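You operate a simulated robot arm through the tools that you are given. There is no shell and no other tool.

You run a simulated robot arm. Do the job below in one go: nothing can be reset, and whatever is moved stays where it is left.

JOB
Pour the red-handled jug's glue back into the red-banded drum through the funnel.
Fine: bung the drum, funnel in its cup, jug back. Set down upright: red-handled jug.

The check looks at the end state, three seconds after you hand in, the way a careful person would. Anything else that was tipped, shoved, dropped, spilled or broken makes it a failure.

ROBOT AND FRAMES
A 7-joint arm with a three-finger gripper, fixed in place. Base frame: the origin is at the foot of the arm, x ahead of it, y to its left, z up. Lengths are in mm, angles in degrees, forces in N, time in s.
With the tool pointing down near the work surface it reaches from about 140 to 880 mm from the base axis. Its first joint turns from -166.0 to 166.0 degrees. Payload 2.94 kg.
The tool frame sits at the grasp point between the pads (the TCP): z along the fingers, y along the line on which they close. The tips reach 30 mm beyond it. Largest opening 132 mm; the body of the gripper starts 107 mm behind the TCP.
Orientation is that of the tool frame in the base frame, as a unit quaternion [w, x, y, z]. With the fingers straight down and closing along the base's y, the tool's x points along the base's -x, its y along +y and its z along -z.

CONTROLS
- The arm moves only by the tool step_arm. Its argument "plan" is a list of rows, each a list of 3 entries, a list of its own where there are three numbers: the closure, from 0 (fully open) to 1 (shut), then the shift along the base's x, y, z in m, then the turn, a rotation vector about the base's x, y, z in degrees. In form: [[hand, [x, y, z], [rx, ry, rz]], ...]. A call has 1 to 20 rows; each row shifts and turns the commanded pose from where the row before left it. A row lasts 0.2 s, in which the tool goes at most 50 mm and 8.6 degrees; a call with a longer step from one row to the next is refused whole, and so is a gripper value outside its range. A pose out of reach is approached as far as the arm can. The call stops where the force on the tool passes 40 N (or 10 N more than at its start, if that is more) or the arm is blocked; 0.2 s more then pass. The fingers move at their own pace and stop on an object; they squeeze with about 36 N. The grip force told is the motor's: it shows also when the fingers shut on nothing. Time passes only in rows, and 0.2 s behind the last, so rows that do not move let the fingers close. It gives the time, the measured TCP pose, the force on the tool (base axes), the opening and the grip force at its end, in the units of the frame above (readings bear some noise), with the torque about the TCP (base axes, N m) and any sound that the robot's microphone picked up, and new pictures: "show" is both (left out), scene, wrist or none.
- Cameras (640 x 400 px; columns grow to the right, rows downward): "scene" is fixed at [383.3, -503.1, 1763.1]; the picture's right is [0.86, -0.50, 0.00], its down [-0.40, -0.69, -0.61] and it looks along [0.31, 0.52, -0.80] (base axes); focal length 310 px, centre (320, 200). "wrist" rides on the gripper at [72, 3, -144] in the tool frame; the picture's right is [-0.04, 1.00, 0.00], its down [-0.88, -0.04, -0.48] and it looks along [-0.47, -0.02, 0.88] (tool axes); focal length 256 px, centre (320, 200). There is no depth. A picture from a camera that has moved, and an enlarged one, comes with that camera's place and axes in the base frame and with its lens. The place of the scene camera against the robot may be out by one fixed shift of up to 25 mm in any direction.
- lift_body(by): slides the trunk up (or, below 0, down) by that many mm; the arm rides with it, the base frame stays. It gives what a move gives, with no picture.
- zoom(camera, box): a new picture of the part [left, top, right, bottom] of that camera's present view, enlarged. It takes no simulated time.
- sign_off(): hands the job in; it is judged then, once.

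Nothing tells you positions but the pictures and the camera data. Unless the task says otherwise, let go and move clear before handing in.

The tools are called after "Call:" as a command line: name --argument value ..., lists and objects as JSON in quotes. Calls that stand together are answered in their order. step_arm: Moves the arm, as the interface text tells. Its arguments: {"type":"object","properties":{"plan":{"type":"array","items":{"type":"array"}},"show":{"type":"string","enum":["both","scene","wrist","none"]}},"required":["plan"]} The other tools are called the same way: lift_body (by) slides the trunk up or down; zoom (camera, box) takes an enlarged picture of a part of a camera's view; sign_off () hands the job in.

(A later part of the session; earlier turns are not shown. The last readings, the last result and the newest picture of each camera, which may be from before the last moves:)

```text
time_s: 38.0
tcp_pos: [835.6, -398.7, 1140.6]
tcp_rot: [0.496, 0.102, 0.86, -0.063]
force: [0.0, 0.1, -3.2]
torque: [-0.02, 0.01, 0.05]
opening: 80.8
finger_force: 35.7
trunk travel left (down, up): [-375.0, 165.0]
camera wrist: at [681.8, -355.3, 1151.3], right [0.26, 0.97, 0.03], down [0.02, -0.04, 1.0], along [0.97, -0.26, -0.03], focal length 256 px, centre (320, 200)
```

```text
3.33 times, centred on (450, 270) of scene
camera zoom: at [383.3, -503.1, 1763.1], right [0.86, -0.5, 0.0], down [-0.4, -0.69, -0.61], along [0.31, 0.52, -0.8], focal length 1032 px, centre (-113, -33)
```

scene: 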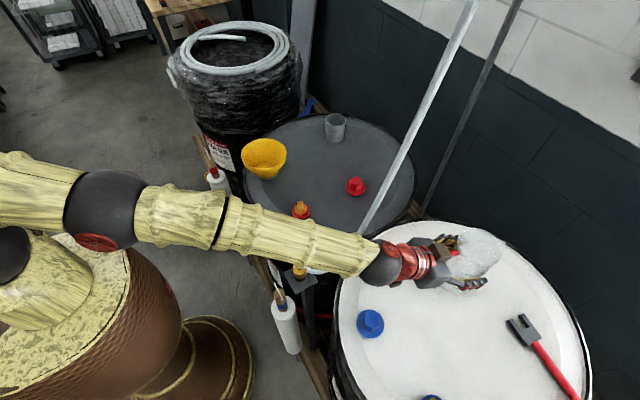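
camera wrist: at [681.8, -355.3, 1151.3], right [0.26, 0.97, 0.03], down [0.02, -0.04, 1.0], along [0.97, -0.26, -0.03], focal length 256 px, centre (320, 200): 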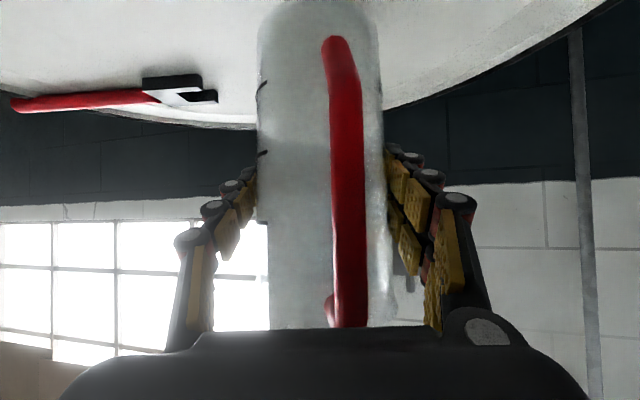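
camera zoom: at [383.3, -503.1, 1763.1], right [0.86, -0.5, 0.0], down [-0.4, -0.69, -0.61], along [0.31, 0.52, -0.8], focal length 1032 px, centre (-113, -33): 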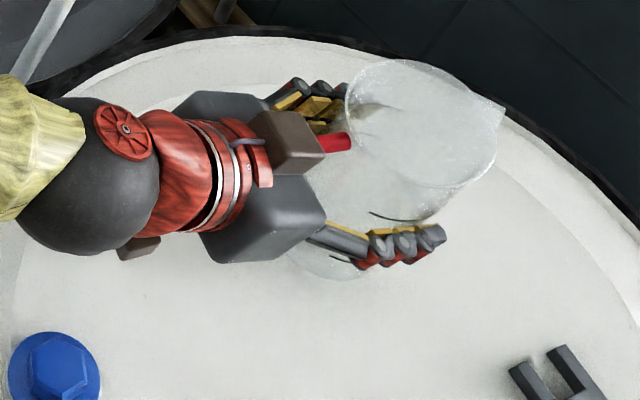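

The jug is held firmly (about 3 N) with no tilt. I'll raise it and retract along the tool direction toward the robot, away from the tube.

Call:
step_arm --plan '[[1.0, [0, 0, 0.015], [0, 0, 0]], [1.0, [0, 0, 0.025], [0, 0, 0]], [1.0, [-0.0097, 0.0025, 0.02], [0, 0, 0]], [1.0, [-0.0194, 0.0049, 0.01], [0, 0, 0]], [1.0, [-0.029, 0.0074, 0.01], [0, 0, 0]], [1.0, [-0.034, 0.0086, 0.01], [0, 0, 0]], [1.0, [-0.034, 0.0086, 0.01], [0, 0, 0]], [1.0, [-0.034, 0.0086, 0.01], [0, 0, 0]], [1.0, [-0.034, 0.0086, 0.01], [0, 0, 0]], [1.0, [-0.034, 0.0086, 0.0], [0, 0, 0]], [1.0, [-0.034, 0.0086, 0.0], [0, 0, 0]], [1.0, [-0.034, 0.0086, 0.0], [0, 0, 0]], [1.0, [-0.034, 0.0086, 0.0], [0, 0, 0]], [1.0, [-0.029, 0.0074, 0.0], [0, 0, 0]], [1.0, [-0.0194, 0.0049, 0.0], [0, 0, 0]], [1.0, [0, 0, 0.0], [0, 0, 0]]]'

```text
time_s: 41.4
tcp_pos: [468.7, -280.7, 1251.9]
tcp_rot: [0.491, 0.086, 0.865, -0.047]
force: [-0.3, -0.4, -3.2]
torque: [-0.04, -0.02, -0.02]
opening: 80.2
finger_force: 35.9
trunk travel left (down, up): [-375.0, 165.0]
camera wrist: at [314.1, -245.0, 1265.0], right [0.22, 0.98, 0.04], down [0.03, -0.05, 1.0], along [0.98, -0.21, -0.04], focal length 256 px, centre (320, 200)
```

scene: 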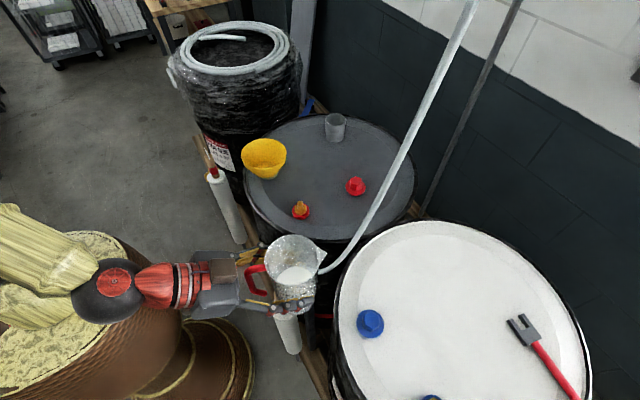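
wrist: 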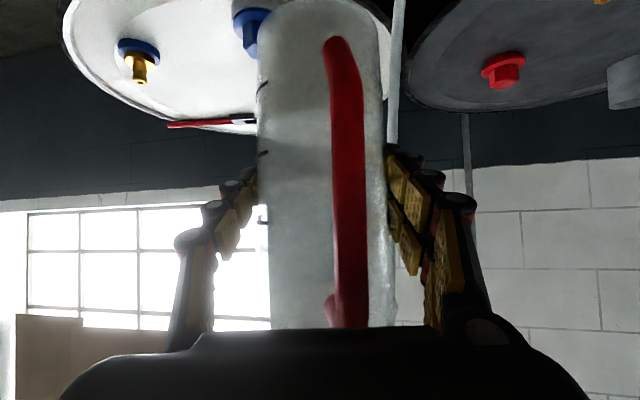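

Near the arm's inner limit the pose lagged by ~20 mm. I'll now yaw the jug in place so the tool points toward −y, which moves the wrist away from the base.

Call:
step_arm --plan '[[1.0, [0, 0, 0], [0, 0, -4]], [1.0, [0, 0, 0], [0, 0, -8]], [1.0, [0, 0.005, 0], [0, 0, -8]], [1.0, [0, 0.005, 0], [0, 0, -8]], [1.0, [0, 0.01, 0], [0, 0, -8]], [1.0, [0, 0.01, 0], [0, 0, -8]], [1.0, [0, 0.01, 0], [0, 0, -8]], [1.0, [0, 0.01, 0], [0, 0, -6]], [1.0, [0, 0.0, 0], [0, 0, 0]]]'

```text
time_s: 43.4
tcp_pos: [455.3, -250.8, 1260.3]
tcp_rot: [0.403, 0.507, 0.702, -0.297]
force: [0.4, 0.0, -4.2]
torque: [-0.01, 0.0, -0.02]
opening: 80.7
finger_force: 36.2
trunk travel left (down, up): [-375.0, 165.0]
camera wrist: at [410.9, -96.2, 1271.3], right [0.96, 0.29, 0.03], down [-0.02, -0.03, 1.0], along [0.29, -0.96, -0.03], focal length 256 px, centre (320, 200)
```

scene: 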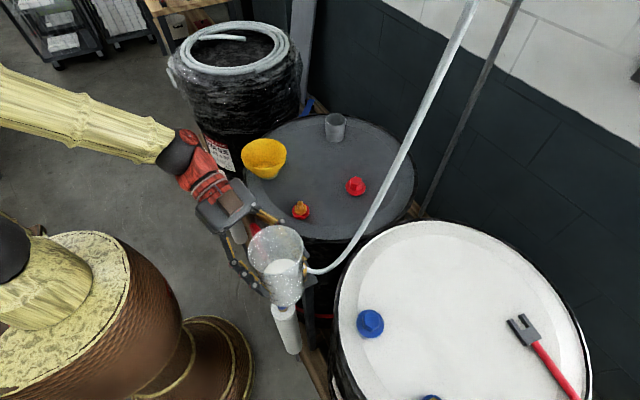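
wrist: 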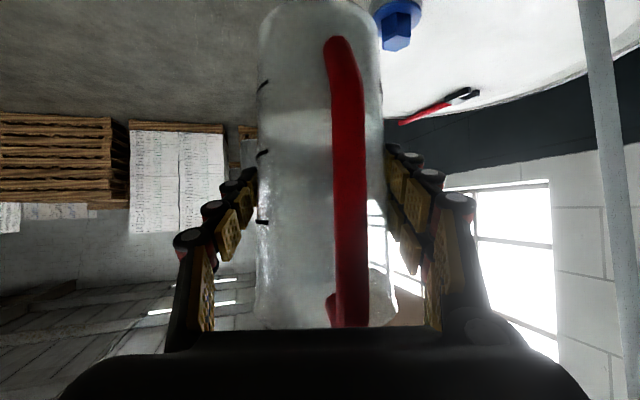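

Call:
step_arm --plan '[[1.0, [0, 0.015, 0], [0, 0, 0]], [1.0, [0, 0.03, 0], [0, 0, 0]], [1.0, [0, 0.04, 0], [0, 0, 0]], [1.0, [0, 0.04, 0], [0, 0, 0]], [1.0, [0, 0.04, 0], [0, 0, 0]], [1.0, [0, 0.04, 0], [0, 0, 0]], [1.0, [0.01, 0.04, 0], [0, 0, 0]], [1.0, [0.015, 0.037, 0], [0, 0, 0]], [1.0, [0.015, 0.037, 0], [0, 0, 0]], [1.0, [0.015, 0.037, 0], [0, 0, 0]], [1.0, [0.015, 0.037, 0], [0, 0, 0]], [1.0, [0.015, 0.037, 0], [0, 0, 0]], [1.0, [0.015, 0.035, 0], [0, 0, 0]], [1.0, [0.015, 0.03, 0], [0, 0, 0]], [1.0, [0.015, 0.02, 0], [0, 0, 0]], [1.0, [0.01, 0.0, 0], [0, 0, 0]], [1.0, [0, 0, 0], [0, 0, 0]]]'

Call:
zoom --camera "scene" --box '[200, 60, 360, 200]'

```text
time_s: 47.0
tcp_pos: [597.9, 262.4, 1261.1]
tcp_rot: [0.403, 0.506, 0.703, -0.297]
force: [1.1, -0.3, -4.6]
torque: [0.01, 0.0, -0.03]
opening: 80.5
finger_force: 35.9
trunk travel left (down, up): [-375.0, 165.0]
camera wrist: at [551.3, 419.3, 1271.8], right [0.96, 0.29, 0.03], down [-0.02, -0.03, 1.0], along [0.29, -0.96, -0.03], focal length 256 px, centre (320, 200)
```

scene: 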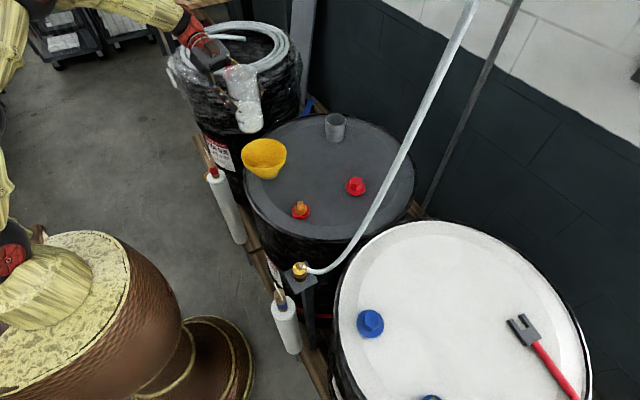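
wrist: 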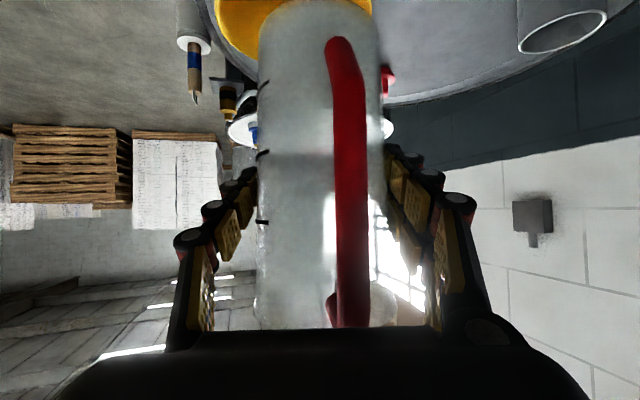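

```text
2.86 times, centred on (280, 130) of scene
camera zoom: at [383.3, -503.1, 1763.1], right [0.86, -0.5, 0.0], down [-0.4, -0.69, -0.61], along [0.31, 0.52, -0.8], focal length 884 px, centre (434, 400)
```

zoom: 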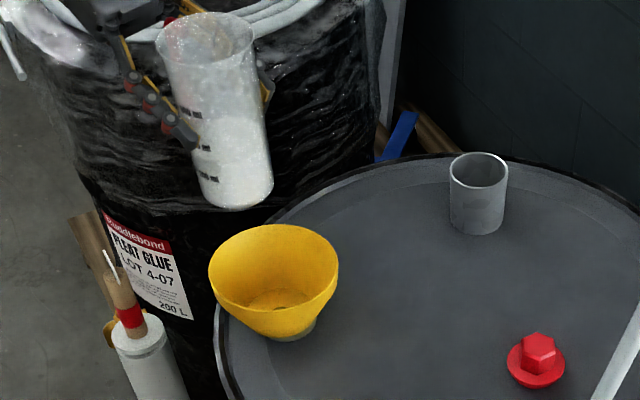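

Call:
zoom --camera "scene" --box '[215, 50, 285, 140]'

Call:
zoom --camera "wrist" --box '[200, 0, 440, 340]'

```text
4.44 times, centred on (250, 95) of scene
camera zoom: at [383.3, -503.1, 1763.1], right [0.86, -0.5, 0.0], down [-0.4, -0.69, -0.61], along [0.31, 0.52, -0.8], focal length 1376 px, centre (631, 667)
```

zoom: 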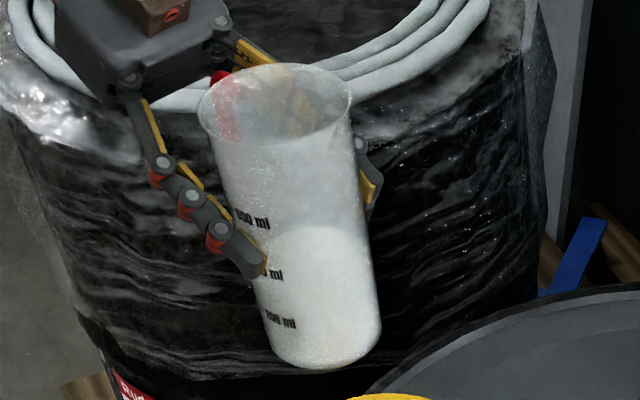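

```text
1.18 times, centred on (320, 170) of wrist
camera zoom: at [551.3, 419.3, 1271.8], right [0.96, 0.29, 0.03], down [-0.02, -0.03, 1.0], along [0.29, -0.96, -0.03], focal length 301 px, centre (320, 235)
```

zoom: 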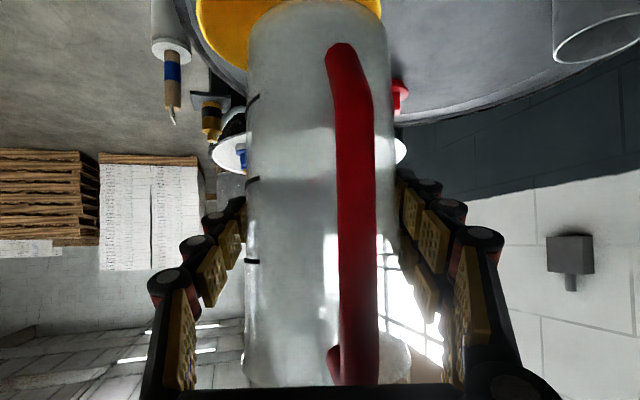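

Glue is around the 500 ml mark, and the spout points about 10° to the side of the tool axis. I'll tilt to 48° while high over the funnel, before any flow, and check the lip's position.

Call:
step_arm --plan '[[1.0, [-0.0022, 0.0045, -0.0027], [3.96, 0.58, 0]], [1.0, [-0.0022, 0.0045, -0.0027], [7.91, 1.17, 0]], [1.0, [-0.0022, 0.0045, -0.0027], [7.91, 1.17, 0]], [1.0, [-0.0022, 0.0045, -0.0027], [7.91, 1.17, 0]], [1.0, [-0.0022, 0.0045, -0.0027], [7.91, 1.17, 0]], [1.0, [-0.0022, 0.0045, -0.0027], [7.91, 1.17, 0]], [1.0, [0, 0, 0], [3.96, 0.58, 0]], [1.0, [0, 0, 0], [0, 0, 0]]]'

Call:
zoom --camera "scene" --box '[200, 50, 360, 200]'

```text
time_s: 48.8
tcp_pos: [584.1, 290.1, 1244.0]
tcp_rot: [0.123, 0.607, 0.785, -0.019]
force: [0.3, 0.2, -3.1]
torque: [-0.04, -0.02, -0.01]
opening: 80.7
finger_force: 36.1
trunk travel left (down, up): [-375.0, 165.0]
camera wrist: at [547.0, 386.9, 1369.1], right [0.97, 0.22, 0.13], down [0.09, -0.76, 0.65], along [0.24, -0.61, -0.75], focal length 256 px, centre (320, 200)
```

scene: 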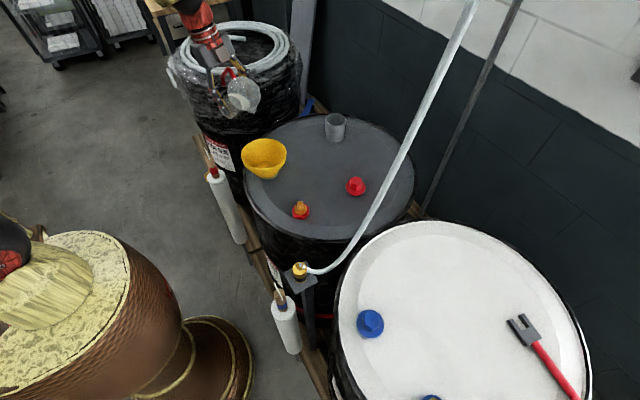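
wrist: 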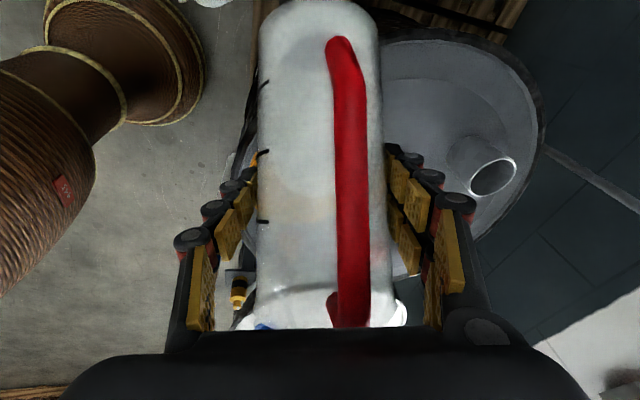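

```text
2.67 times, centred on (280, 125) of scene
camera zoom: at [383.3, -503.1, 1763.1], right [0.86, -0.5, 0.0], down [-0.4, -0.69, -0.61], along [0.31, 0.52, -0.8], focal length 825 px, centre (427, 400)
```

zoom: 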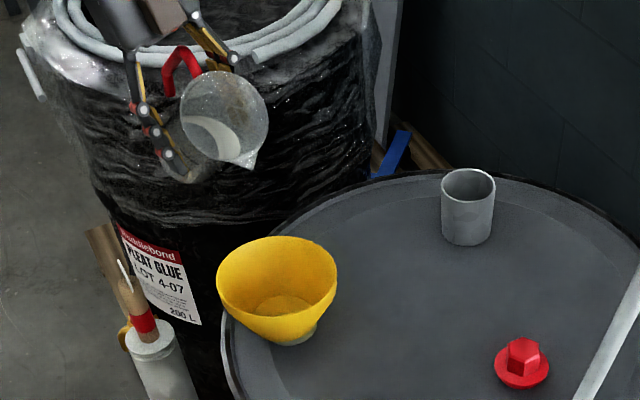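

The spout tip is visible and sits right over the funnel centre. I'll lower so the lip is about 60 mm above the rim and recheck.

Call:
step_arm --plan '[[1.0, [0, 0.002, -0.025], [0, 0, 0]], [1.0, [0, 0.002, -0.03], [0, 0, 0]], [1.0, [0, 0.002, -0.03], [0, 0, 0]], [1.0, [0, 0, 0], [0, 0, 0]]]'

Call:
zoom --camera "scene" --box '[210, 80, 330, 190]'

```text
time_s: 49.8
tcp_pos: [584.7, 296.5, 1157.9]
tcp_rot: [0.122, 0.607, 0.785, -0.018]
force: [0.3, 0.3, -3.6]
torque: [-0.05, -0.01, 0.03]
opening: 80.5
finger_force: 35.8
trunk travel left (down, up): [-375.0, 165.0]
camera wrist: at [547.7, 392.3, 1284.5], right [0.97, 0.22, 0.13], down [0.09, -0.76, 0.65], along [0.24, -0.61, -0.75], focal length 256 px, centre (320, 200)
```

scene: 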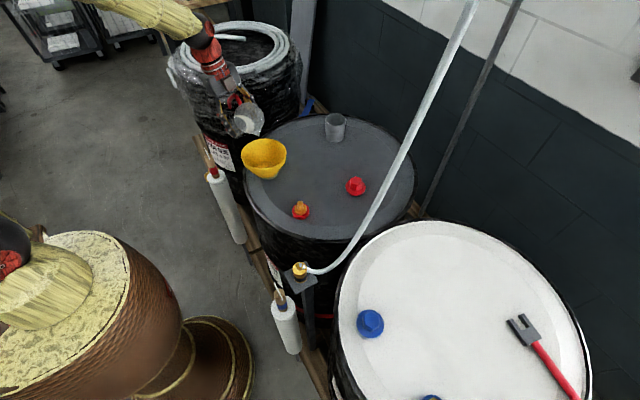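
wrist: 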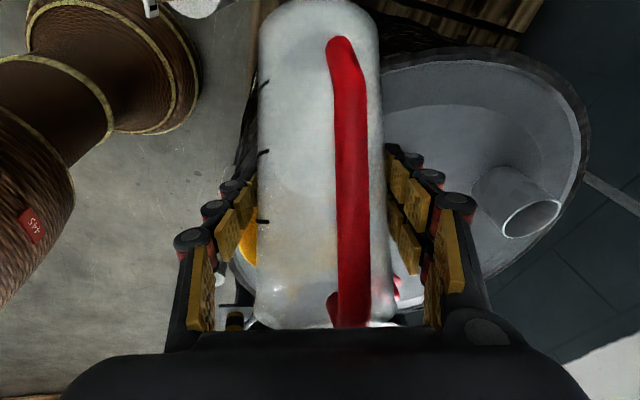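

```text
3.64 times, centred on (270, 135) of scene
camera zoom: at [383.3, -503.1, 1763.1], right [0.86, -0.5, 0.0], down [-0.4, -0.69, -0.61], along [0.31, 0.52, -0.8], focal length 1125 px, centre (502, 436)
```

zoom: 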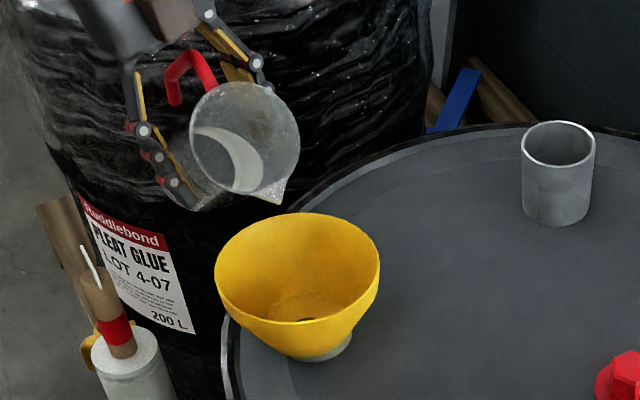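

Alignment is good: the lip projects within a few mm of the funnel's centre. I'll now tilt slowly to 64° while keeping the lip fixed over the funnel.

Call:
step_arm --plan '[[1.0, [0, -0.0003, 0.0039], [3.957, 0.584, 0]], [1.0, [0, -0.0003, 0.0039], [3.957, 0.584, 0]], [1.0, [0.0002, -0.0012, 0.0038], [3.957, 0.584, 0]], [1.0, [0.0002, -0.0012, 0.0038], [3.957, 0.584, 0]], [1.0, [0, 0, 0], [0, 0, 0]], [1.0, [0, 0, 0], [0, 0, 0]]]'

Call:
zoom --camera "scene" --box '[210, 80, 330, 190]'

```text
time_s: 51.2
tcp_pos: [579.7, 295.8, 1161.3]
tcp_rot: [0.107, 0.612, 0.783, 0.028]
force: [-0.5, -0.8, -2.8]
torque: [-0.06, -0.03, 0.0]
opening: 80.7
finger_force: 36.0
out of reach, approached as far as the arm can: row 1, 2, 4
trunk travel left (down, up): [-375.0, 165.0]
camera wrist: at [538.7, 381.3, 1293.7], right [0.96, 0.21, 0.18], down [0.07, -0.81, 0.58], along [0.26, -0.54, -0.8], focal length 256 px, centre (320, 200)
```

scene: 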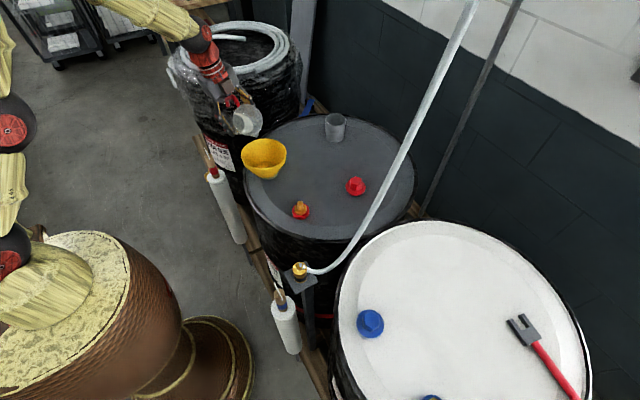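
wrist: 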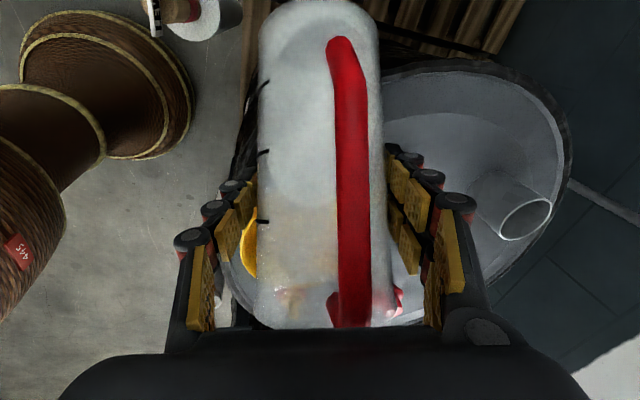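

```text
3.64 times, centred on (270, 135) of scene
camera zoom: at [383.3, -503.1, 1763.1], right [0.86, -0.5, 0.0], down [-0.4, -0.69, -0.61], along [0.31, 0.52, -0.8], focal length 1125 px, centre (502, 436)
```

zoom: 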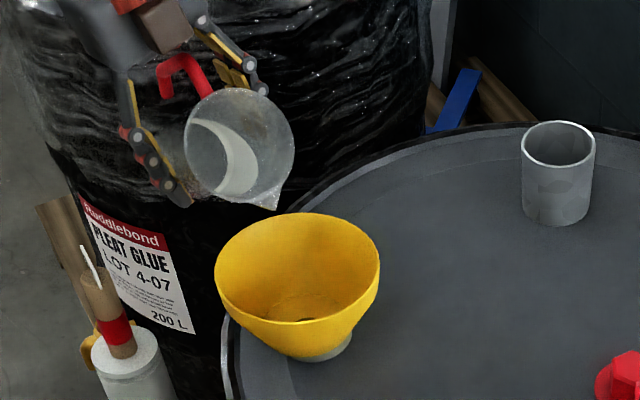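

The arm hit a joint limit with this yaw, and nothing has poured yet. I'll back out: raise and level the jug, then yaw it around so the pour goes toward +y, which should leave more wrist range.

Call:
step_arm --plan '[[1.0, [0, 0, 0.02], [-3.957, -0.584, 0]], [1.0, [0, 0, 0.03], [-5.934, -0.876, 0]], [1.0, [0, 0, 0.03], [-7.912, -1.168, 0]], [1.0, [0, -0.005, 0.01], [-7.912, -1.168, 0]], [1.0, [0, -0.005, 0], [-7.912, -1.168, 0]], [1.0, [0, -0.005, 0], [-7.912, -1.168, 0]], [1.0, [0, -0.005, 0], [-7.912, -1.168, 0]], [1.0, [0, -0.005, 0], [-7.912, -1.168, 0]], [1.0, [0, -0.005, 0], [-5.934, -0.876, 0]], [1.0, [0, 0, 0], [0, 0, 0]], [1.0, [0, 0, 0], [0, 0, 0]]]'

Call:
zoom --camera "scene" --box '[200, 50, 360, 200]'

```text
time_s: 53.6
tcp_pos: [579.3, 268.3, 1250.4]
tcp_rot: [0.472, 0.462, 0.669, -0.34]
force: [0.7, -0.4, -3.3]
torque: [0.01, 0.02, 0.01]
opening: 80.7
finger_force: 35.7
trunk travel left (down, up): [-375.0, 165.0]
camera wrist: at [528.8, 419.9, 1230.7], right [0.94, 0.33, 0.02], down [-0.08, 0.15, 0.99], along [0.32, -0.93, 0.17], focal length 256 px, centre (320, 200)
```

scene: 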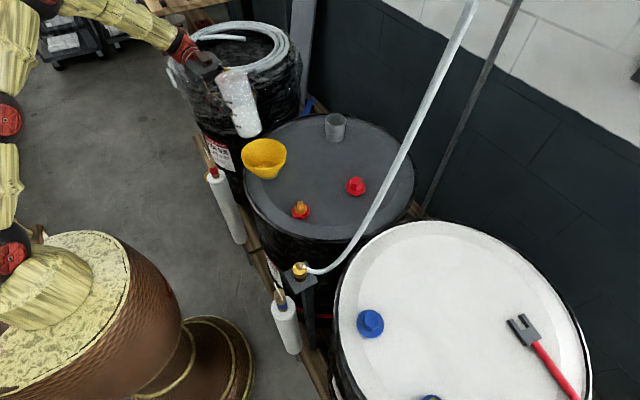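
wrist: 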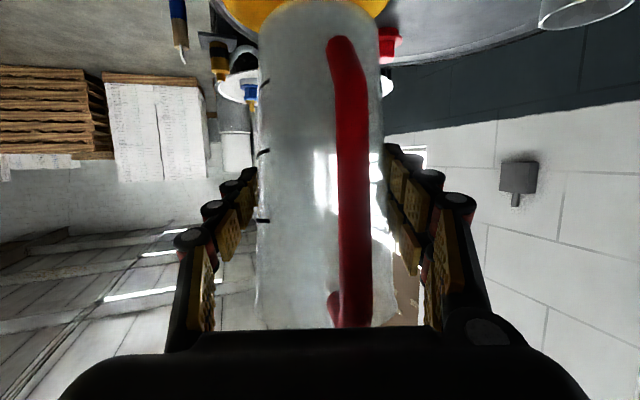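

```text
2.67 times, centred on (280, 125) of scene
camera zoom: at [383.3, -503.1, 1763.1], right [0.86, -0.5, 0.0], down [-0.4, -0.69, -0.61], along [0.31, 0.52, -0.8], focal length 825 px, centre (427, 400)
```

zoom: 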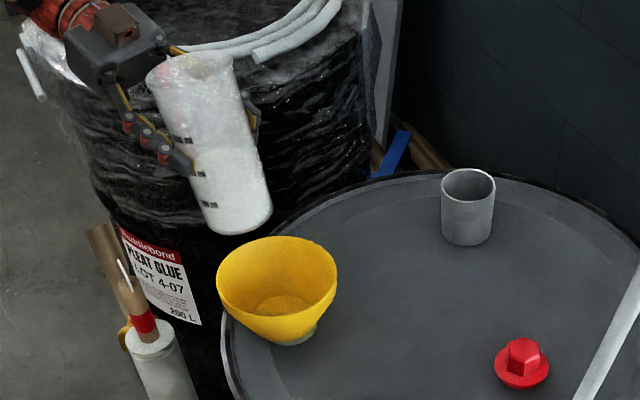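

The command had re-clamped at the limit, so the jug now leans back 11°, with the glue still safe. I'll correct that to upright and yaw the jug around to point toward +y.

Call:
step_arm --plan '[[1.0, [0, 0, 0.006], [5.35, 1.58, -0.97]], [1.0, [0, 0, 0.006], [5.35, 1.57, -0.97]], [1.0, [0, 0, 0], [0, 0, 4]], [1.0, [0, 0, 0], [0, 0, 8]], [1.0, [0, 0, 0], [0, 0, 8]], [1.0, [0, 0, 0], [0, 0, 8]], [1.0, [0, 0, 0], [0, 0, 8]], [1.0, [0, 0, 0], [0, 0, 8]], [1.0, [0, 0, 0], [0, 0, 8]], [1.0, [0, 0, 0], [0, 0, 8]], [1.0, [0, 0, 0], [0, 0, 8]], [1.0, [0, 0, 0], [0, 0, 8]], [1.0, [0, 0, 0], [0, 0, 6]], [1.0, [0, 0, 0], [0, 0, 0]]]'

```text
time_s: 56.6
tcp_pos: [580.0, 268.6, 1263.3]
tcp_rot: [0.498, -0.081, 0.862, 0.042]
force: [0.2, -0.3, -3.7]
torque: [0.0, -0.02, 0.03]
opening: 80.2
finger_force: 36.0
trunk travel left (down, up): [-375.0, 165.0]
camera wrist: at [422.6, 243.1, 1274.2], right [-0.16, 0.99, 0.03], down [0.03, -0.02, 1.0], along [0.99, 0.16, -0.03], focal length 256 px, centre (320, 200)
```

scene: 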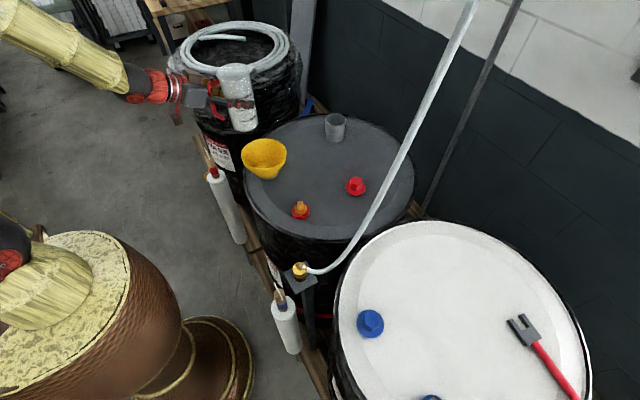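
wrist: 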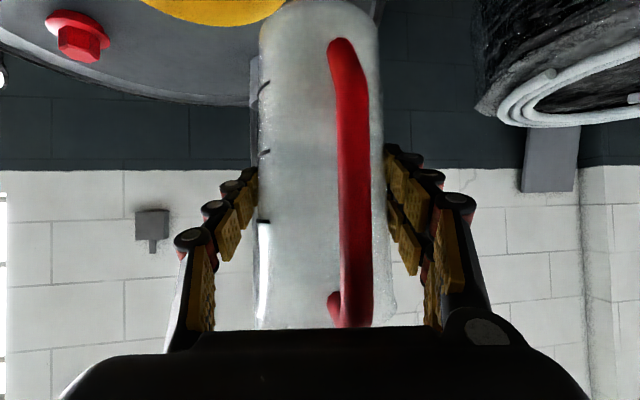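

Call:
step_arm --plan '[[1.0, [-0.001, -0.01, 0], [0, 0, 5]], [1.0, [-0.001, -0.0163, 0], [0, 0, 7.5]], [1.0, [-0.001, -0.0163, 0], [0, 0, 7.5]], [1.0, [-0.001, -0.0163, 0], [0, 0, 7.5]], [1.0, [-0.001, -0.0163, 0], [0, 0, 7.5]], [1.0, [-0.001, -0.0163, 0], [0, 0, 7.5]], [1.0, [-0.001, -0.0163, 0], [0, 0, 7.5]], [1.0, [-0.001, -0.0163, 0], [0, 0, 7.5]], [1.0, [-0.001, -0.0163, 0], [0, 0, 7.3]], [1.0, [0, 0, 0], [0, 0, 0]]]'

```text
time_s: 58.8
tcp_pos: [570.8, 127.0, 1265.1]
tcp_rot: [0.398, -0.53, 0.684, 0.303]
force: [0.3, -0.1, -3.9]
torque: [-0.03, -0.02, 0.0]
opening: 80.3
finger_force: 35.9
trunk travel left (down, up): [-375.0, 165.0]
camera wrist: at [527.7, -26.5, 1274.4], right [-0.96, 0.28, 0.03], down [0.04, 0.02, 1.0], along [0.28, 0.96, -0.03], focal length 256 px, centre (320, 200)
```

scene: 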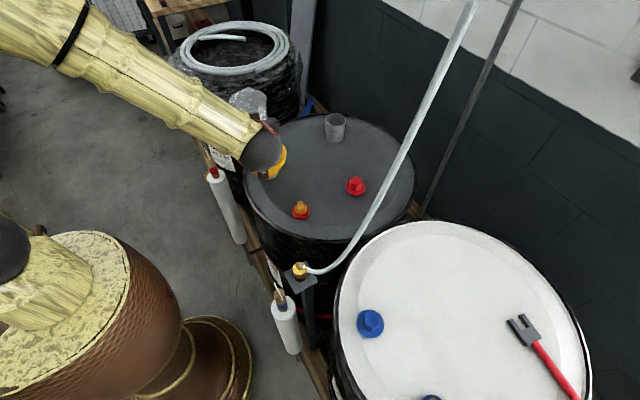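
wrist: 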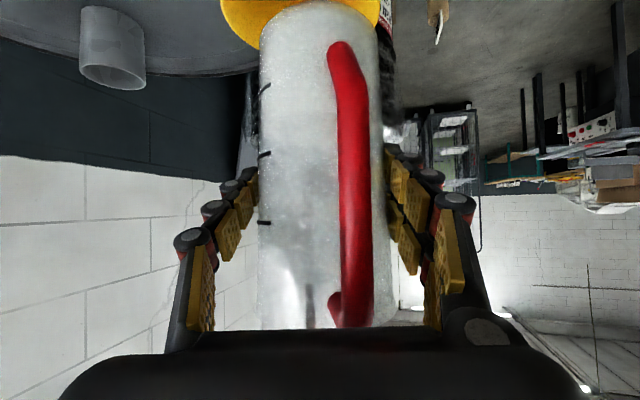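

No limits hit this time. I'll tilt to 48° again in this new direction, at height.

Call:
step_arm --plan '[[1.0, [-0.002, -0.0038, -0.003], [-3.64, 1.65, 0]], [1.0, [-0.002, -0.0038, -0.003], [-7.29, 3.29, 0]], [1.0, [-0.002, -0.0038, -0.003], [-7.29, 3.29, 0]], [1.0, [-0.002, -0.0038, -0.003], [-7.29, 3.29, 0]], [1.0, [-0.002, -0.0038, -0.003], [-7.29, 3.29, 0]], [1.0, [-0.002, -0.0038, -0.003], [-7.29, 3.29, 0]], [1.0, [-0.002, -0.0038, -0.002], [-3.64, 1.65, 0]], [1.0, [0, 0, 0], [0, 0, 0]]]'

Call:
zoom --camera "scene" --box '[200, 50, 360, 200]'

```text
time_s: 60.6
tcp_pos: [557.6, 98.9, 1242.9]
tcp_rot: [0.052, -0.581, 0.805, 0.11]
force: [-0.2, -0.4, -3.6]
torque: [0.04, -0.02, -0.02]
opening: 80.4
finger_force: 35.8
trunk travel left (down, up): [-375.0, 165.0]
camera wrist: at [538.2, 1.3, 1369.6], right [-0.93, 0.34, 0.13], down [0.34, 0.69, 0.64], along [0.13, 0.64, -0.75], focal length 256 px, centre (320, 200)
```

scene: 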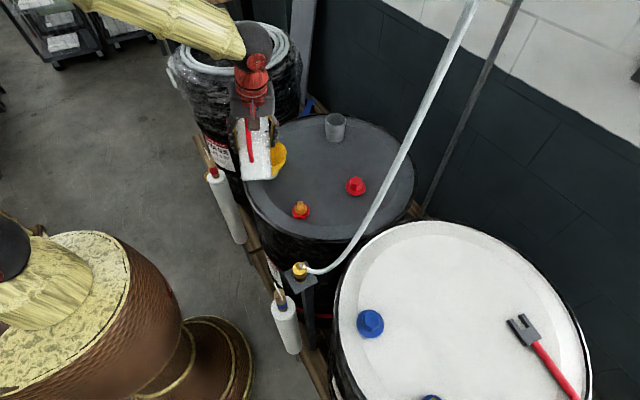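
wrist: 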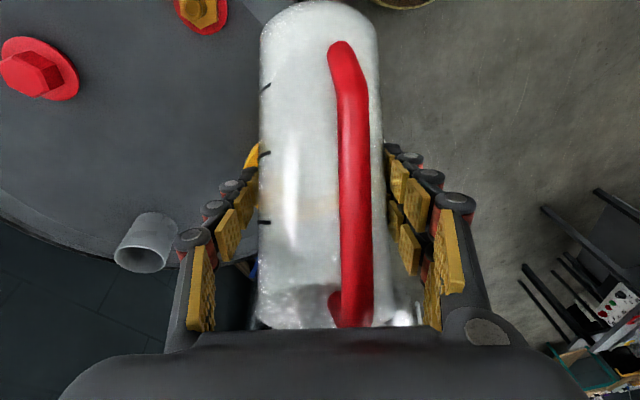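

```text
2.67 times, centred on (280, 125) of scene
camera zoom: at [383.3, -503.1, 1763.1], right [0.86, -0.5, 0.0], down [-0.4, -0.69, -0.61], along [0.31, 0.52, -0.8], focal length 825 px, centre (427, 400)
```

zoom: 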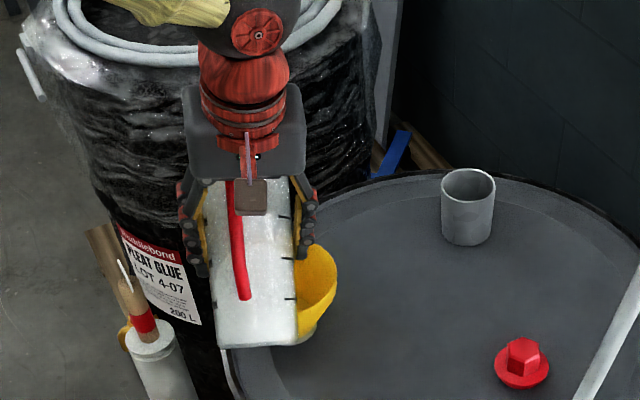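

The new pose reaches fine. I'll lower to the pouring height, then tilt slowly to 64° with the lip held over the funnel.

Call:
step_arm --plan '[[1.0, [0, 0.002, -0.025], [0, 0, 0]], [1.0, [0, 0.002, -0.03], [0, 0, 0]], [1.0, [0, 0.002, -0.03], [0, 0, 0]], [1.0, [0.0002, 0.0003, 0.0039], [-3.64, 1.65, 0]], [1.0, [0.0002, 0.0003, 0.0039], [-3.64, 1.65, 0]], [1.0, [0.0005, 0.001, 0.0038], [-3.64, 1.65, 0]], [1.0, [0.0005, 0.001, 0.0038], [-3.64, 1.65, 0]], [1.0, [0, 0, 0], [0, 0, 0]]]'

Call:
zoom --camera "scene" --box '[210, 80, 330, 190]'

```text
time_s: 62.4
tcp_pos: [546.7, 109.3, 1146.9]
tcp_rot: [0.029, -0.578, 0.809, 0.103]
force: [-0.7, 0.0, -2.6]
torque: [0.03, -0.05, 0.01]
opening: 80.1
finger_force: 36.0
out of reach, approached as far as the arm can: row 4, 5, 6, 7
trunk travel left (down, up): [-375.0, 165.0]
camera wrist: at [531.3, 16.6, 1277.4], right [-0.93, 0.35, 0.14], down [0.36, 0.71, 0.61], along [0.11, 0.61, -0.78], focal length 256 px, centre (320, 200)
```

scene: 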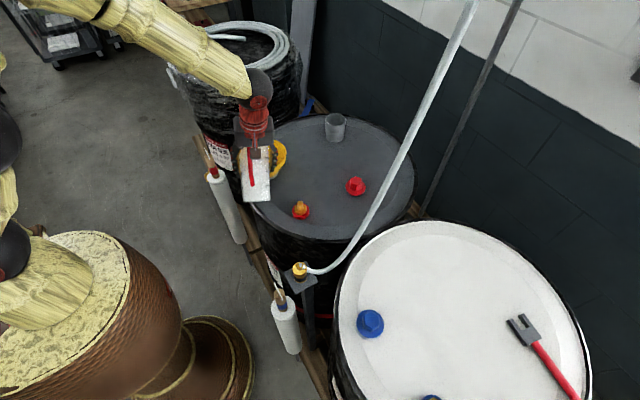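
wrist: 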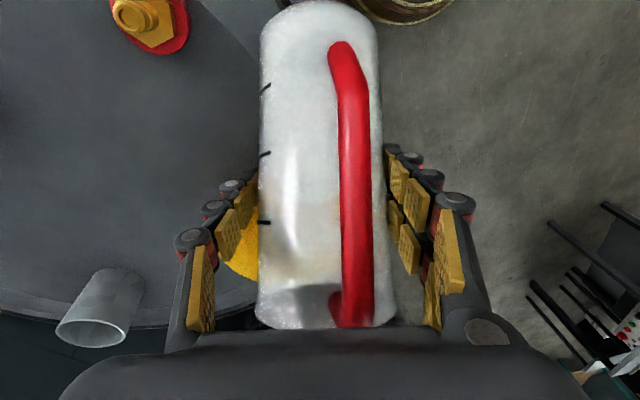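

```text
3.64 times, centred on (270, 135) of scene
camera zoom: at [383.3, -503.1, 1763.1], right [0.86, -0.5, 0.0], down [-0.4, -0.69, -0.61], along [0.31, 0.52, -0.8], focal length 1125 px, centre (502, 436)
```

zoom: 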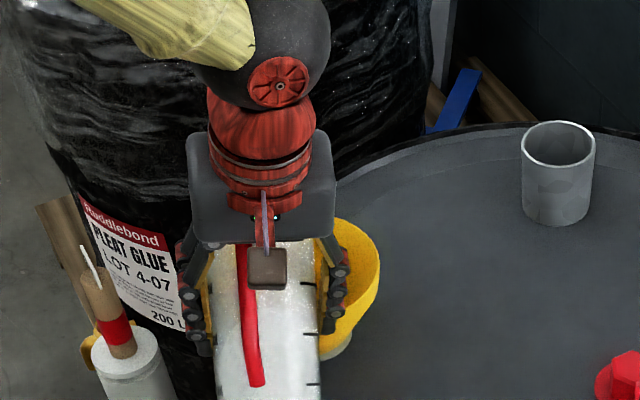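

It hit the limit again just past vertical at this low height, but it was fine higher up. I'll raise to the earlier height, still over the funnel, and test a few more degrees there. If that works I can lower with the trunk, keeping the arm posture.

Call:
step_arm --plan '[[1.0, [0.004, -0.002, 0.03], [0, 0, 0]], [1.0, [0.004, -0.002, 0.035], [0, 0, 0]], [1.0, [0.003, -0.001, 0.035], [0, 0, 0]], [1.0, [0, 0, 0], [-3.64, 1.65, 0]], [1.0, [0, 0, 0], [-3.64, 1.65, 0]], [1.0, [0, 0, 0], [0, 0, 0]]]'

```text
time_s: 63.8
tcp_pos: [550.0, 108.7, 1220.1]
tcp_rot: [0.036, -0.578, 0.808, 0.11]
force: [0.2, 0.0, -4.1]
torque: [0.07, -0.05, 0.0]
opening: 80.0
finger_force: 35.7
out of reach, approached as far as the arm can: row 2, 3, 4, 5
trunk travel left (down, up): [-375.0, 165.0]
camera wrist: at [534.0, 12.8, 1347.9], right [-0.93, 0.35, 0.15], down [0.36, 0.7, 0.62], along [0.11, 0.63, -0.77], focal length 256 px, centre (320, 200)
```

scene: 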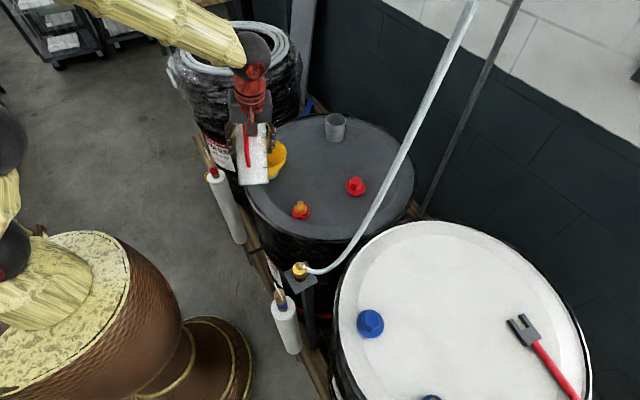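
wrist: 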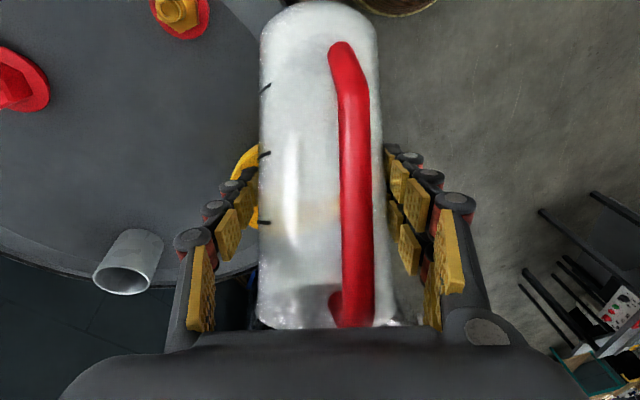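

Call:
zoom --camera "scene" --box '[0, 0, 300, 280]'

```text
1.43 times, centred on (150, 140) of scene
camera zoom: at [383.3, -503.1, 1763.1], right [0.86, -0.5, 0.0], down [-0.4, -0.69, -0.61], along [0.31, 0.52, -0.8], focal length 442 px, centre (563, 286)
```

zoom: 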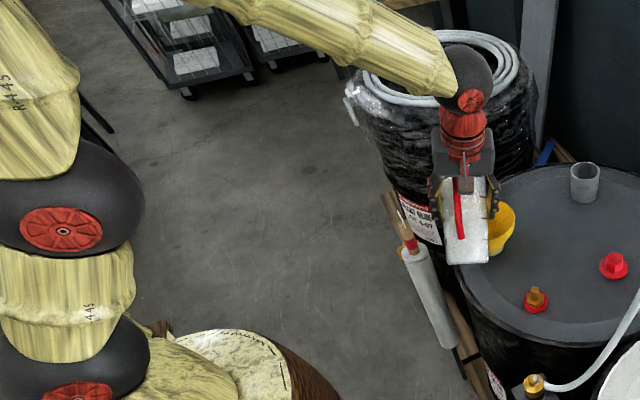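

I'll probe which motions are limited here, with small safe moves outward, up and in tilt.

Call:
step_arm --plan '[[1.0, [0.02, 0.004, 0], [0, 0, 0]], [1.0, [0.02, 0.004, 0], [0, 0, 0]], [1.0, [0, 0, -0.01], [0, 0, 0]], [1.0, [0, 0, -0.01], [0, 0, 0]], [1.0, [0, 0, 0], [3.64, -1.65, 0]], [1.0, [0, 0, 0], [0, 0, 4]], [1.0, [0, 0, 0], [0, 0, 4]], [1.0, [0, 0, 0], [0, 0, -4]], [1.0, [0, 0, 0], [0, 0, -4]], [1.0, [0, 0, 0], [0, 0, -4]], [1.0, [0, 0, 0], [0, 0, -4]]]' --show "none"

```text
time_s: 66.2
tcp_pos: [589.4, 114.1, 1199.2]
tcp_rot: [0.075, -0.52, 0.842, 0.124]
force: [-0.2, -0.4, -3.7]
torque: [0.01, -0.01, -0.01]
opening: 80.0
finger_force: 35.7
trunk travel left (down, up): [-375.0, 165.0]
```

Call:
step_arm --plan '[[1.0, [0, 0, 0], [-3.5, 1.9, 0]], [1.0, [0, 0, 0], [-3.5, 1.9, 0]], [1.0, [0, 0, 0], [-3.5, 1.9, 0]]]' --show "none"

```text
time_s: 67.0
tcp_pos: [587.5, 117.4, 1197.3]
tcp_rot: [0.037, -0.518, 0.848, 0.107]
force: [-0.2, -0.1, -4.3]
torque: [0.02, -0.04, 0.01]
opening: 80.0
finger_force: 36.5
out of reach, approached as far as the arm can: row 2, 3
trunk travel left (down, up): [-375.0, 165.0]
```

I've worked it out: the wrist is in its flipped branch, with the forearm-roll joint at ±166°. I'll level the jug, swing back to radial, and tilt radially through the straight-wrist pose so the wrist switches to the good branch.

Call:
step_arm --plan '[[1.0, [0, 0, 0.02], [6.0, -3.97, 0]], [1.0, [0, 0.002, 0.025], [6.0, -3.97, 0]], [1.0, [0, 0.01, 0.02], [6.0, -3.97, 0]], [1.0, [0, 0.015, 0], [6.0, -3.97, 0]], [1.0, [0, 0.015, 0], [6.0, -3.97, 0]], [1.0, [0, 0.015, 0], [6.0, -3.97, 0]], [1.0, [0, 0.015, 0], [6.0, -3.97, 0]], [1.0, [0, 0, 0], [0, 0, -4]], [1.0, [0, 0, 0], [0, 0, -8]], [1.0, [0, 0, 0], [0, 0, -8]], [1.0, [0, 0, 0], [0, 0, -8]], [1.0, [0, 0, 0], [0, 0, -8]], [1.0, [0, 0, 0], [0, 0, -8]], [1.0, [0, 0, 0], [0, 0, -8]], [1.0, [0, 0, 0], [0, 0, 0]]]'

```text
time_s: 70.2
tcp_pos: [587.5, 187.0, 1263.4]
tcp_rot: [0.494, -0.117, 0.859, 0.064]
force: [-0.6, -0.6, -3.9]
torque: [-0.03, 0.03, 0.02]
opening: 80.4
finger_force: 35.8
trunk travel left (down, up): [-375.0, 165.0]
camera wrist: at [433.1, 148.8, 1274.8], right [-0.24, 0.97, 0.03], down [0.04, -0.02, 1.0], along [0.97, 0.24, -0.03], focal length 256 px, centre (320, 200)
```

scene: 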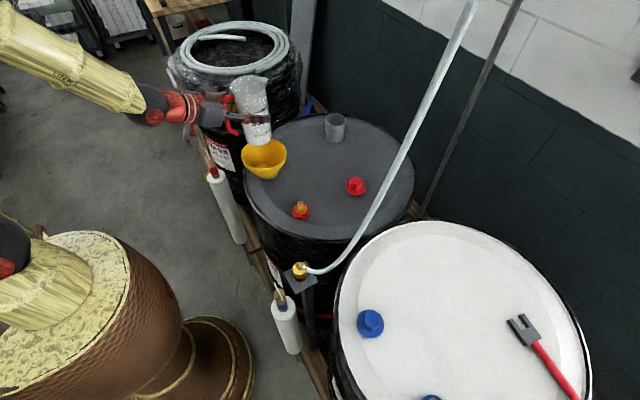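
wrist: 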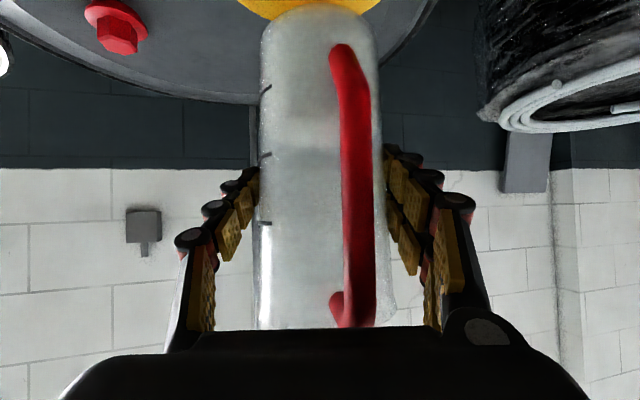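

Now radial. I'll align exactly with the arm plane and tilt straight through, at height, to change the wrist branch.

Call:
step_arm --plan '[[1.0, [0, 0, 0], [0, 0, 2.56]], [1.0, [0, 0, 0], [-1.21, 3.81, 0]], [1.0, [-0.0076, -0.0024, 0], [-2.43, 7.62, 0]], [1.0, [-0.0076, -0.0024, 0], [-2.43, 7.62, 0]], [1.0, [-0.0076, -0.0024, 0], [-2.43, 7.62, 0]], [1.0, [-0.0076, -0.0024, 0], [-2.43, 7.62, 0]], [1.0, [-0.0076, -0.0024, 0], [-2.43, 7.62, 0]], [1.0, [-0.0076, -0.0024, 0], [-1.21, 3.81, 0]], [1.0, [0, 0, 0], [0, 0, 0]]]'

Call:
zoom --camera "scene" --box '[200, 50, 360, 200]'

```text
time_s: 72.2
tcp_pos: [552.8, 178.9, 1271.4]
tcp_rot: [0.184, -0.156, 0.97, 0.037]
force: [0.9, 0.1, -4.1]
torque: [0.0, -0.03, -0.01]
opening: 80.1
finger_force: 36.5
out of reach, approached as far as the arm can: row 4, 5
trunk travel left (down, up): [-375.0, 165.0]
camera wrist: at [439.3, 144.8, 1379.4], right [-0.28, 0.96, 0.03], down [0.62, 0.16, 0.77], along [0.73, 0.23, -0.64], focal length 256 px, centre (320, 200)
```

scene: 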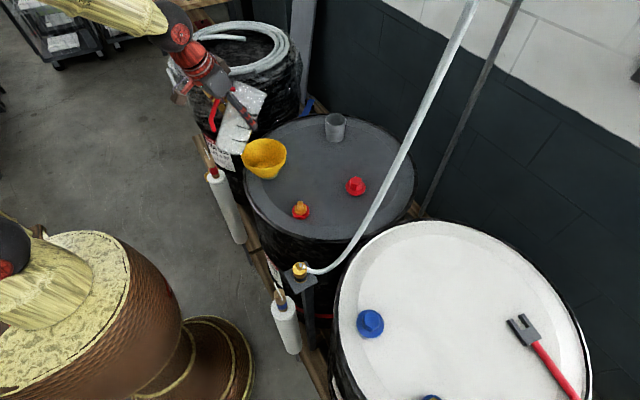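
wrist: 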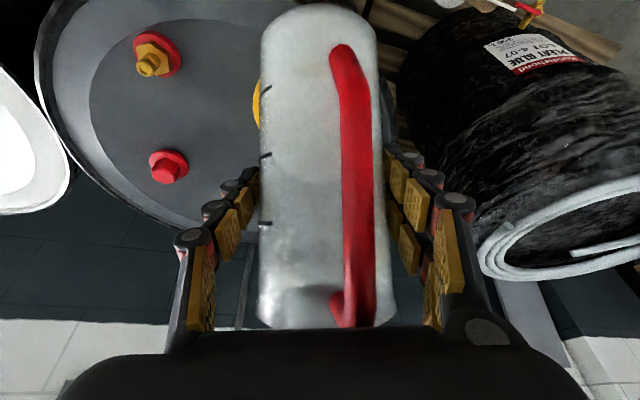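

```text
2.67 times, centred on (280, 125) of scene
camera zoom: at [383.3, -503.1, 1763.1], right [0.86, -0.5, 0.0], down [-0.4, -0.69, -0.61], along [0.31, 0.52, -0.8], focal length 825 px, centre (427, 400)
```

zoom: 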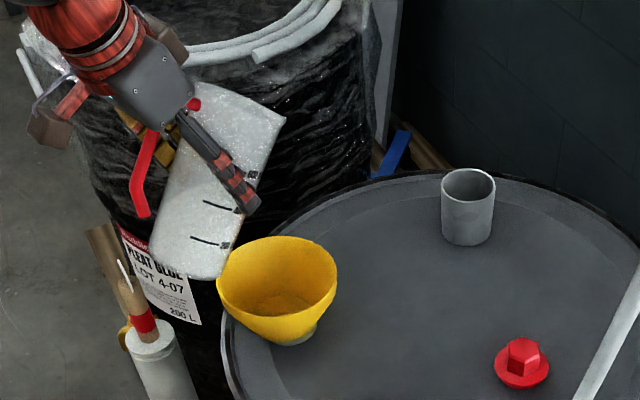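

It stalled briefly and then passed through; the wrist seems to have changed branch. I'll continue tilting to confirm it goes past vertical, staying below the flow angle.

Call:
step_arm --plan '[[1.0, [-0.01, -0.004, 0], [-1.9, 5.7, 0]], [1.0, [-0.01, -0.004, 0], [-1.9, 5.7, 0]], [1.0, [-0.01, -0.004, 0], [-1.9, 5.7, 0]], [1.0, [0, 0, 0], [0, 0, 0]]]' --show "scene"

```text
time_s: 73.2
tcp_pos: [522.9, 168.0, 1271.1]
tcp_rot: [0.03, -0.157, 0.987, 0.011]
force: [-0.2, 0.1, -3.3]
torque: [0.02, -0.04, 0.02]
opening: 80.0
finger_force: 36.1
trunk travel left (down, up): [-375.0, 165.0]
```

scene: 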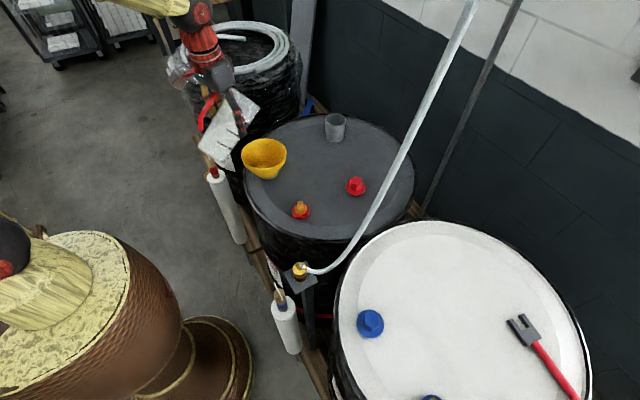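

The tool is now past the previous limit with no flags. I'll yaw about the lip so the pour is diagonal for better wrist range, then check the spout's position over the funnel.

Call:
step_arm --plan '[[1.0, [0.0031, -0.0089, 0], [0, 0, 7]], [1.0, [0.0031, -0.0089, 0], [0, 0, 7]], [1.0, [0.0031, -0.0089, 0], [0, 0, 7]], [1.0, [0.0031, -0.0089, 0], [0, 0, 7]], [1.0, [0.0031, -0.0089, 0], [0, 0, 7]], [1.0, [0.0031, -0.0089, 0], [0, 0, 7]], [1.0, [0, 0, -0.02], [0, 0, 0]], [1.0, [0, 0, -0.03], [0, 0, 0]], [1.0, [0, 0, -0.03], [0, 0, 0]], [1.0, [0, 0, 0], [0, 0, 0]]]'

Call:
zoom --camera "scene" --box '[200, 70, 340, 200]'

```text
time_s: 75.4
tcp_pos: [543.0, 113.5, 1190.7]
tcp_rot: [0.025, -0.5, 0.865, 0.022]
force: [-0.4, 0.0, -3.5]
torque: [0.03, -0.07, 0.01]
opening: 80.0
finger_force: 36.1
trunk travel left (down, up): [-375.0, 165.0]
camera wrist: at [501.8, 46.0, 1331.0], right [-0.84, 0.53, 0.02], down [0.46, 0.71, 0.53], along [0.27, 0.46, -0.85], focal length 256 px, centre (320, 200)
```

scene: 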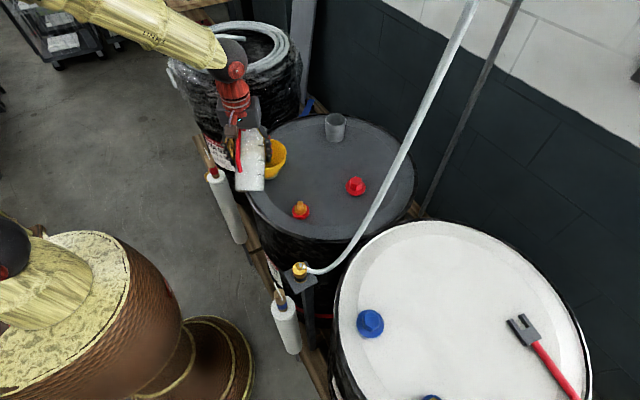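
wrist: 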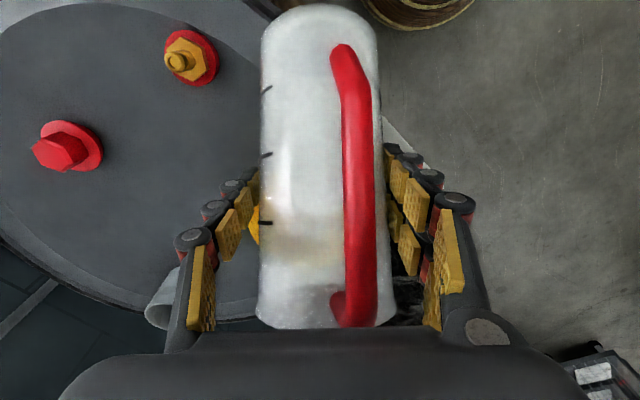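

```text
3.08 times, centred on (270, 135) of scene
camera zoom: at [383.3, -503.1, 1763.1], right [0.86, -0.5, 0.0], down [-0.4, -0.69, -0.61], along [0.31, 0.52, -0.8], focal length 952 px, centre (474, 400)
```

zoom: 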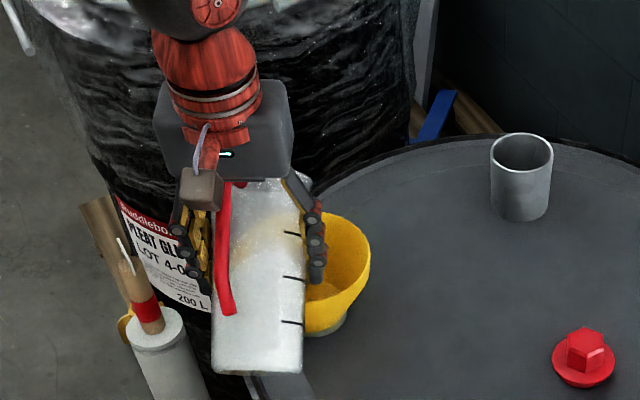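

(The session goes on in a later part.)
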